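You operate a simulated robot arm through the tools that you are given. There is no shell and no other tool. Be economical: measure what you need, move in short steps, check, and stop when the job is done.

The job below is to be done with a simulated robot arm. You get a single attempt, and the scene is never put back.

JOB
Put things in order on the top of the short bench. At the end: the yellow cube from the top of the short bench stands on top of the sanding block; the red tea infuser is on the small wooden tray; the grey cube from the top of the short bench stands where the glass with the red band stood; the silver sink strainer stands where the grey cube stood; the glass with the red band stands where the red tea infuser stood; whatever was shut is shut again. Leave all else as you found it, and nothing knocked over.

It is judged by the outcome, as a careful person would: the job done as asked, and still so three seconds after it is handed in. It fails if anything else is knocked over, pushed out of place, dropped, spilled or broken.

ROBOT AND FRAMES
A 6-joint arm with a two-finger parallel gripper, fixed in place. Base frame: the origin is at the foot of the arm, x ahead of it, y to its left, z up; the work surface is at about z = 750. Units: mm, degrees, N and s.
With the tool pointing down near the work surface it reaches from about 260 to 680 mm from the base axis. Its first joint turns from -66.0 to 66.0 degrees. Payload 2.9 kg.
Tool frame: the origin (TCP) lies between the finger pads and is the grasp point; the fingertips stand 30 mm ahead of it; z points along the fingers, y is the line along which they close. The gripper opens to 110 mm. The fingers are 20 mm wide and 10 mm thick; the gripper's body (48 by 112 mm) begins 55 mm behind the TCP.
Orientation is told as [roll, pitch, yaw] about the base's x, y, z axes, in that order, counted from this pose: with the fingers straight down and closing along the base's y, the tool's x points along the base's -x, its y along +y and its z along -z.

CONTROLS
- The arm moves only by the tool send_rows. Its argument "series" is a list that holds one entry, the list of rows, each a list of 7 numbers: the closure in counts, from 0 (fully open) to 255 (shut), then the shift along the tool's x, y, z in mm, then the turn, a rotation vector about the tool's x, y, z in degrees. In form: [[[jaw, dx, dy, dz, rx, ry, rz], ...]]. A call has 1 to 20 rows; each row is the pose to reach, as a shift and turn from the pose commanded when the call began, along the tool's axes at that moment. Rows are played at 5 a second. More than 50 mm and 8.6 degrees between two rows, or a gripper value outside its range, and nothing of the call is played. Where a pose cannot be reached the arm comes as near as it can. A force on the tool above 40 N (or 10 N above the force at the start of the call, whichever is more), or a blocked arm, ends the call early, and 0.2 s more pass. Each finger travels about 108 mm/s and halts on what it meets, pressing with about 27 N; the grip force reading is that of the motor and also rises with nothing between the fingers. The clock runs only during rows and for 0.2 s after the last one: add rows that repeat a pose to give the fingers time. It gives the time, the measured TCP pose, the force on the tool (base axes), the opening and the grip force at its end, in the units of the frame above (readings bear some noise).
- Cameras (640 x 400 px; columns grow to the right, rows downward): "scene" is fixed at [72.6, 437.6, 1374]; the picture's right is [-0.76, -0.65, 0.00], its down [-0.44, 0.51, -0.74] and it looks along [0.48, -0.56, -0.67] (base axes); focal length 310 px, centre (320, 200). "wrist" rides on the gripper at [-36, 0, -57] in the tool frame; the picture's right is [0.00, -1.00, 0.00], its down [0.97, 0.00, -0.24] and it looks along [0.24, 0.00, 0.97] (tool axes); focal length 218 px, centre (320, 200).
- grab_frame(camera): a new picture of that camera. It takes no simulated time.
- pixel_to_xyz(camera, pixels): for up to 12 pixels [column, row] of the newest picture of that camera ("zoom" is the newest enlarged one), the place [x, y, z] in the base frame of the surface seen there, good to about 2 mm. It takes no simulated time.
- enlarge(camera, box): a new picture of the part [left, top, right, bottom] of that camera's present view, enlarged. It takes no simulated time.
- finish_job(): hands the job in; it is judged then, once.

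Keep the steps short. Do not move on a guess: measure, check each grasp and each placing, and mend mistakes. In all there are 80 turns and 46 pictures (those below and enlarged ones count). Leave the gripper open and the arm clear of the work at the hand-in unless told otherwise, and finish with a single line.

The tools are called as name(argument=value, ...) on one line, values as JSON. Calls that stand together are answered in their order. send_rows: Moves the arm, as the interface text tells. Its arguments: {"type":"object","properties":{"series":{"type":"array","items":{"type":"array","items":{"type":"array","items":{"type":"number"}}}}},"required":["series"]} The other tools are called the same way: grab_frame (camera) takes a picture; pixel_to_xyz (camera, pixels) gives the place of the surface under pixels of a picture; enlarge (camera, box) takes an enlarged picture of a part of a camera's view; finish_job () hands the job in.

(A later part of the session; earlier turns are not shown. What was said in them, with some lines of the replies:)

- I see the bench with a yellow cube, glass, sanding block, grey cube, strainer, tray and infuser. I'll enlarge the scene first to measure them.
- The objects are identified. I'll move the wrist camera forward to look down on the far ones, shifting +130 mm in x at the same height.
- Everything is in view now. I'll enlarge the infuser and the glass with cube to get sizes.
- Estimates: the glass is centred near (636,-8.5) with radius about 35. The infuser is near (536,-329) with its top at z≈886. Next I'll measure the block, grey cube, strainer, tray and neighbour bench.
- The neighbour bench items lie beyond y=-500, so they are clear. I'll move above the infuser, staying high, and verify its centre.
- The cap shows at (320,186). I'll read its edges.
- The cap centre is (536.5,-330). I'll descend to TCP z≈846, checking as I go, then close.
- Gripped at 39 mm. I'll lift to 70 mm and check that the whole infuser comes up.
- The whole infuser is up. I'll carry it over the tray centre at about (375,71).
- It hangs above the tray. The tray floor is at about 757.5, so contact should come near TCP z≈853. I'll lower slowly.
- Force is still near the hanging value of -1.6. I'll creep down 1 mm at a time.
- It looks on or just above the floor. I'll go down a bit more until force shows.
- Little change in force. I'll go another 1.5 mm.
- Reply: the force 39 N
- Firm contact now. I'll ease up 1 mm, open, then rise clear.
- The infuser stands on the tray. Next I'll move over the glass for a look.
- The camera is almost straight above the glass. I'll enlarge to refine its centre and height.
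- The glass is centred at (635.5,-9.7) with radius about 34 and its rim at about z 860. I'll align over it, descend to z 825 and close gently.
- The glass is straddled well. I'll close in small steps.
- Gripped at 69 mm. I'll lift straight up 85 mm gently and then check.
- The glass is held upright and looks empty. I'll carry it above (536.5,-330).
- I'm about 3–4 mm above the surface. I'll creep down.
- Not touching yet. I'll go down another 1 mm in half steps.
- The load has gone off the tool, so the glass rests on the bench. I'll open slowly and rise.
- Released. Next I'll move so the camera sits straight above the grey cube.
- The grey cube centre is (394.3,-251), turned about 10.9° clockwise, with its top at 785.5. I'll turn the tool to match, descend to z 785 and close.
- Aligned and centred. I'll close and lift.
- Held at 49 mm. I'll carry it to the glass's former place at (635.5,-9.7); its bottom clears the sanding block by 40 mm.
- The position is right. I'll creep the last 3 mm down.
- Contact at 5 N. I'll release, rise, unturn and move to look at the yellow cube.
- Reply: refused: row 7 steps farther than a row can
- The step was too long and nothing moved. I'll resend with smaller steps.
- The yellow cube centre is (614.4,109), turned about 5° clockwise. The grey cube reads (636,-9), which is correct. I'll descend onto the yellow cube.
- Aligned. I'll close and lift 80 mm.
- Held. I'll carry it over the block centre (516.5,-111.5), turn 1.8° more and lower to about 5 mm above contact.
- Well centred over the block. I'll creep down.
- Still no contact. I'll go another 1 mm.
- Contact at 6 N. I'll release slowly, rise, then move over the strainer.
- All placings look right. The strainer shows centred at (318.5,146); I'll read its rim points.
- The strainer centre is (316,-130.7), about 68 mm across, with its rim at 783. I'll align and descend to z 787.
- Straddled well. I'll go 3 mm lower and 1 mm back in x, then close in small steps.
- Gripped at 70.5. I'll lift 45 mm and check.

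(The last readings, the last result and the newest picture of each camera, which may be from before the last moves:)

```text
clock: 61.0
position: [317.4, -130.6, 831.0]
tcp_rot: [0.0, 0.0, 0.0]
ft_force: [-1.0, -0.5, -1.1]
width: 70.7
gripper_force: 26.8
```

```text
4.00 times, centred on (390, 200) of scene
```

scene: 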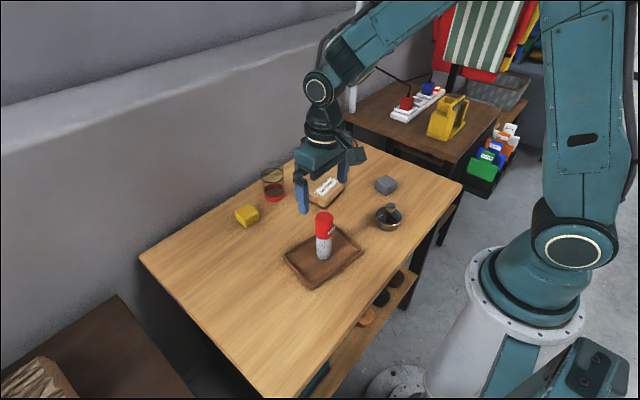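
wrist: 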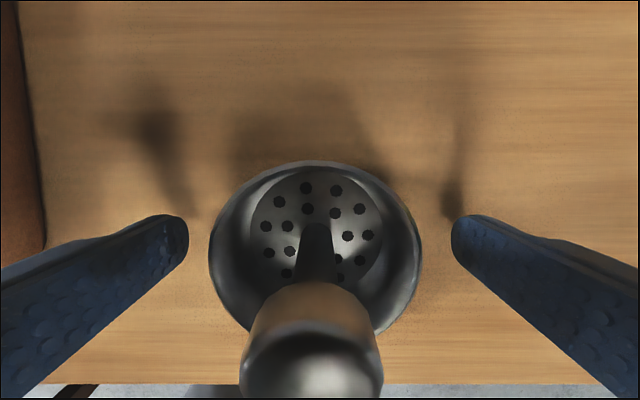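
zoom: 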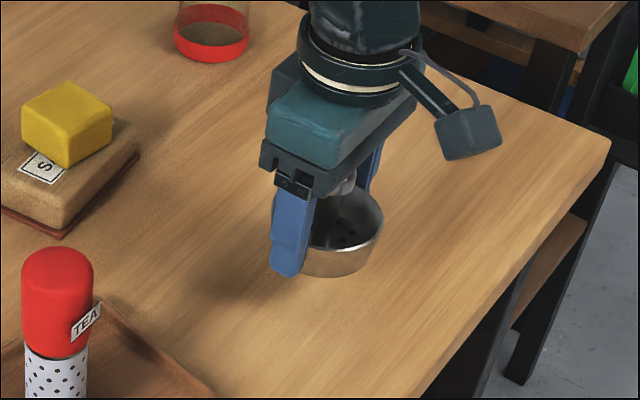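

Held level. I'll carry it to the grey cube's former place (394.3,-251) and lower to about 3 mm above contact.

send_rows(series=[[[125, -12, -18, 0, 0, 0, 0], [125, -34, -52, 0, 0, 0, 0], [125, -58, -90, 0, 0, 0, 0], [125, -74, -114, 0, 0, 0, 0], [125, -78.3, -120.3, 0, 0, 0, 0], [125, -78.3, -120.3, 0, 0, 0, 0], [125, -78.3, -120.3, 25, 0, 0, 0], [125, -78.3, -120.3, 38, 0, 0, 0], [125, -78.3, -120.3, 42, 0, 0, 0], [125, -78.3, -120.3, 42, 0, 0, 0]]])

```text
clock: 63.2
position: [396.8, -250.3, 789.0]
tcp_rot: [0.0, 0.0, 0.0]
ft_force: [0.1, 0.3, -0.6]
width: 70.7
gripper_force: 27.0
```

send_rows(series=[[[125, 0, 0, 0.8, 0, 0, 0], [125, 0, 0, 1.6, 0, 0, 0], [125, 0, 0, 2.4, 0, 0, 0], [125, 0, 0, 3, 0, 0, 0], [125, 0, 0, 3, 0, 0, 0]]])

```text
clock: 64.4
position: [395.8, -252.3, 785.9]
tcp_rot: [0.0, 0.0, 0.0]
ft_force: [-0.3, -0.7, 0.2]
width: 70.8
gripper_force: 27.0
```

send_rows(series=[[[125, 0, 0, 0.4, 0, 0, 0], [125, 0, 0, 0.8, 0, 0, 0], [125, 0, 0, 0.8, 0, 0, 0]]])

```text
clock: 65.2
position: [395.8, -253.2, 785.7]
tcp_rot: [-0.2, -0.2, 0.1]
ft_force: [-1.6, 1.1, 18.8]
width: 70.7
gripper_force: 26.8
```

Contact. I'll ease off half a mm, open slowly and rise.

send_rows(series=[[[125, 0, 0, -0.4, 0, 0, 0], [110, 0, 0, -0.4, 0, 0, 0], [95, 0, 0, -0.4, 0, 0, 0], [80, 0, 0, -0.4, 0, 0, 0], [40, 0, 0, -0.4, 0, 0, 0], [0, 0, 0, -0.4, 0, 0, 0], [0, 0, 0, -0.4, 0, 0, 0], [0, 0, 0, -30, 0, 0, 0], [0, 0, 0, -75, 0, 0, 0], [0, 0, 0, -120, 0, 0, 0], [0, 30, 0, -155, 0, 0, 0], [0, 60, 0, -190, 0, 0, 0], [0, 60, 0, -190, 0, 0, 0]]])

grab_frame(camera="wrist")

grab_frame(camera="scene")

```text
clock: 68.0
position: [336.2, -252.3, 978.0]
tcp_rot: [0.0, 0.0, 0.0]
ft_force: [-0.2, -0.6, -0.1]
width: 109.8
gripper_force: 0.0
```

```text
13 pictures are left
```

wrist: 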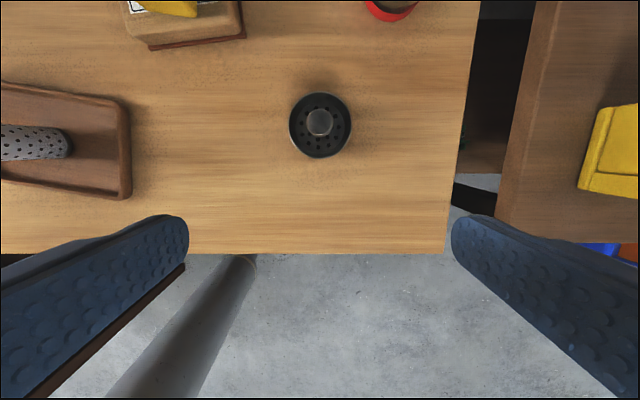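

```text
12 pictures are left
```

scene: 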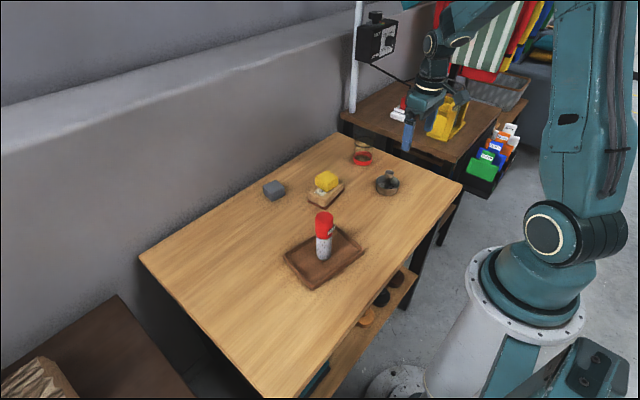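

Everything stands. I'll check the final positions of the strainer, block, tray and glass.

pixel_to_xyz(camera="wrist", pixels=[[291, 125], [349, 125], [320, 96], [320, 155]])

pixel_to_xyz(camera="scene", pixels=[[284, 253], [362, 248], [310, 287], [327, 178], [318, 193], [363, 161], [357, 162], [369, 160]])

enlarge(camera="scene", box=[250, 120, 420, 230])

```text
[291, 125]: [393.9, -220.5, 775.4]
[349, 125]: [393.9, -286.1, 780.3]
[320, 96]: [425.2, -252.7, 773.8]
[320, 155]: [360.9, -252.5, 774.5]
```

```text
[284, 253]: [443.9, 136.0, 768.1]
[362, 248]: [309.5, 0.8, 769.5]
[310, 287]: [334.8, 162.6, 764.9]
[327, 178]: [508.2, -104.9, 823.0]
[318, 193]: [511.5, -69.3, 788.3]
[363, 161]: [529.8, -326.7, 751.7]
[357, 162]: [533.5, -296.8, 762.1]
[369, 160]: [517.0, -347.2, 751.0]
```

```text
3.64 times, centred on (335, 175) of scene
```

zoom: 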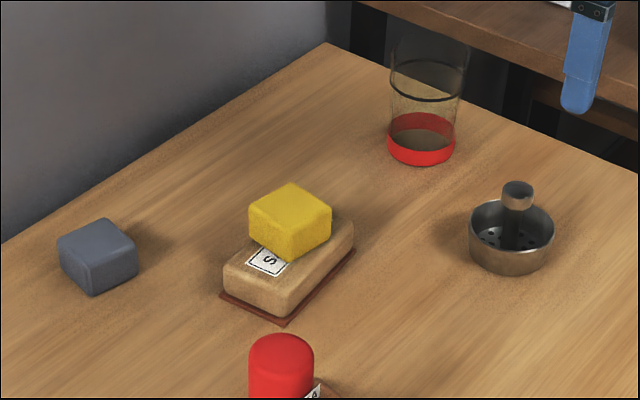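

Every placing checks out: the strainer is at (393,-253), the block and tray have not moved, nothing was opened, and the gripper is open and clear. I'll hand the job in.

finish_job()

```text
The job is handed in.
```

The job is handed in: all five objects are where you asked, nothing was knocked over, and nothing was opened, so nothing needed shutting.
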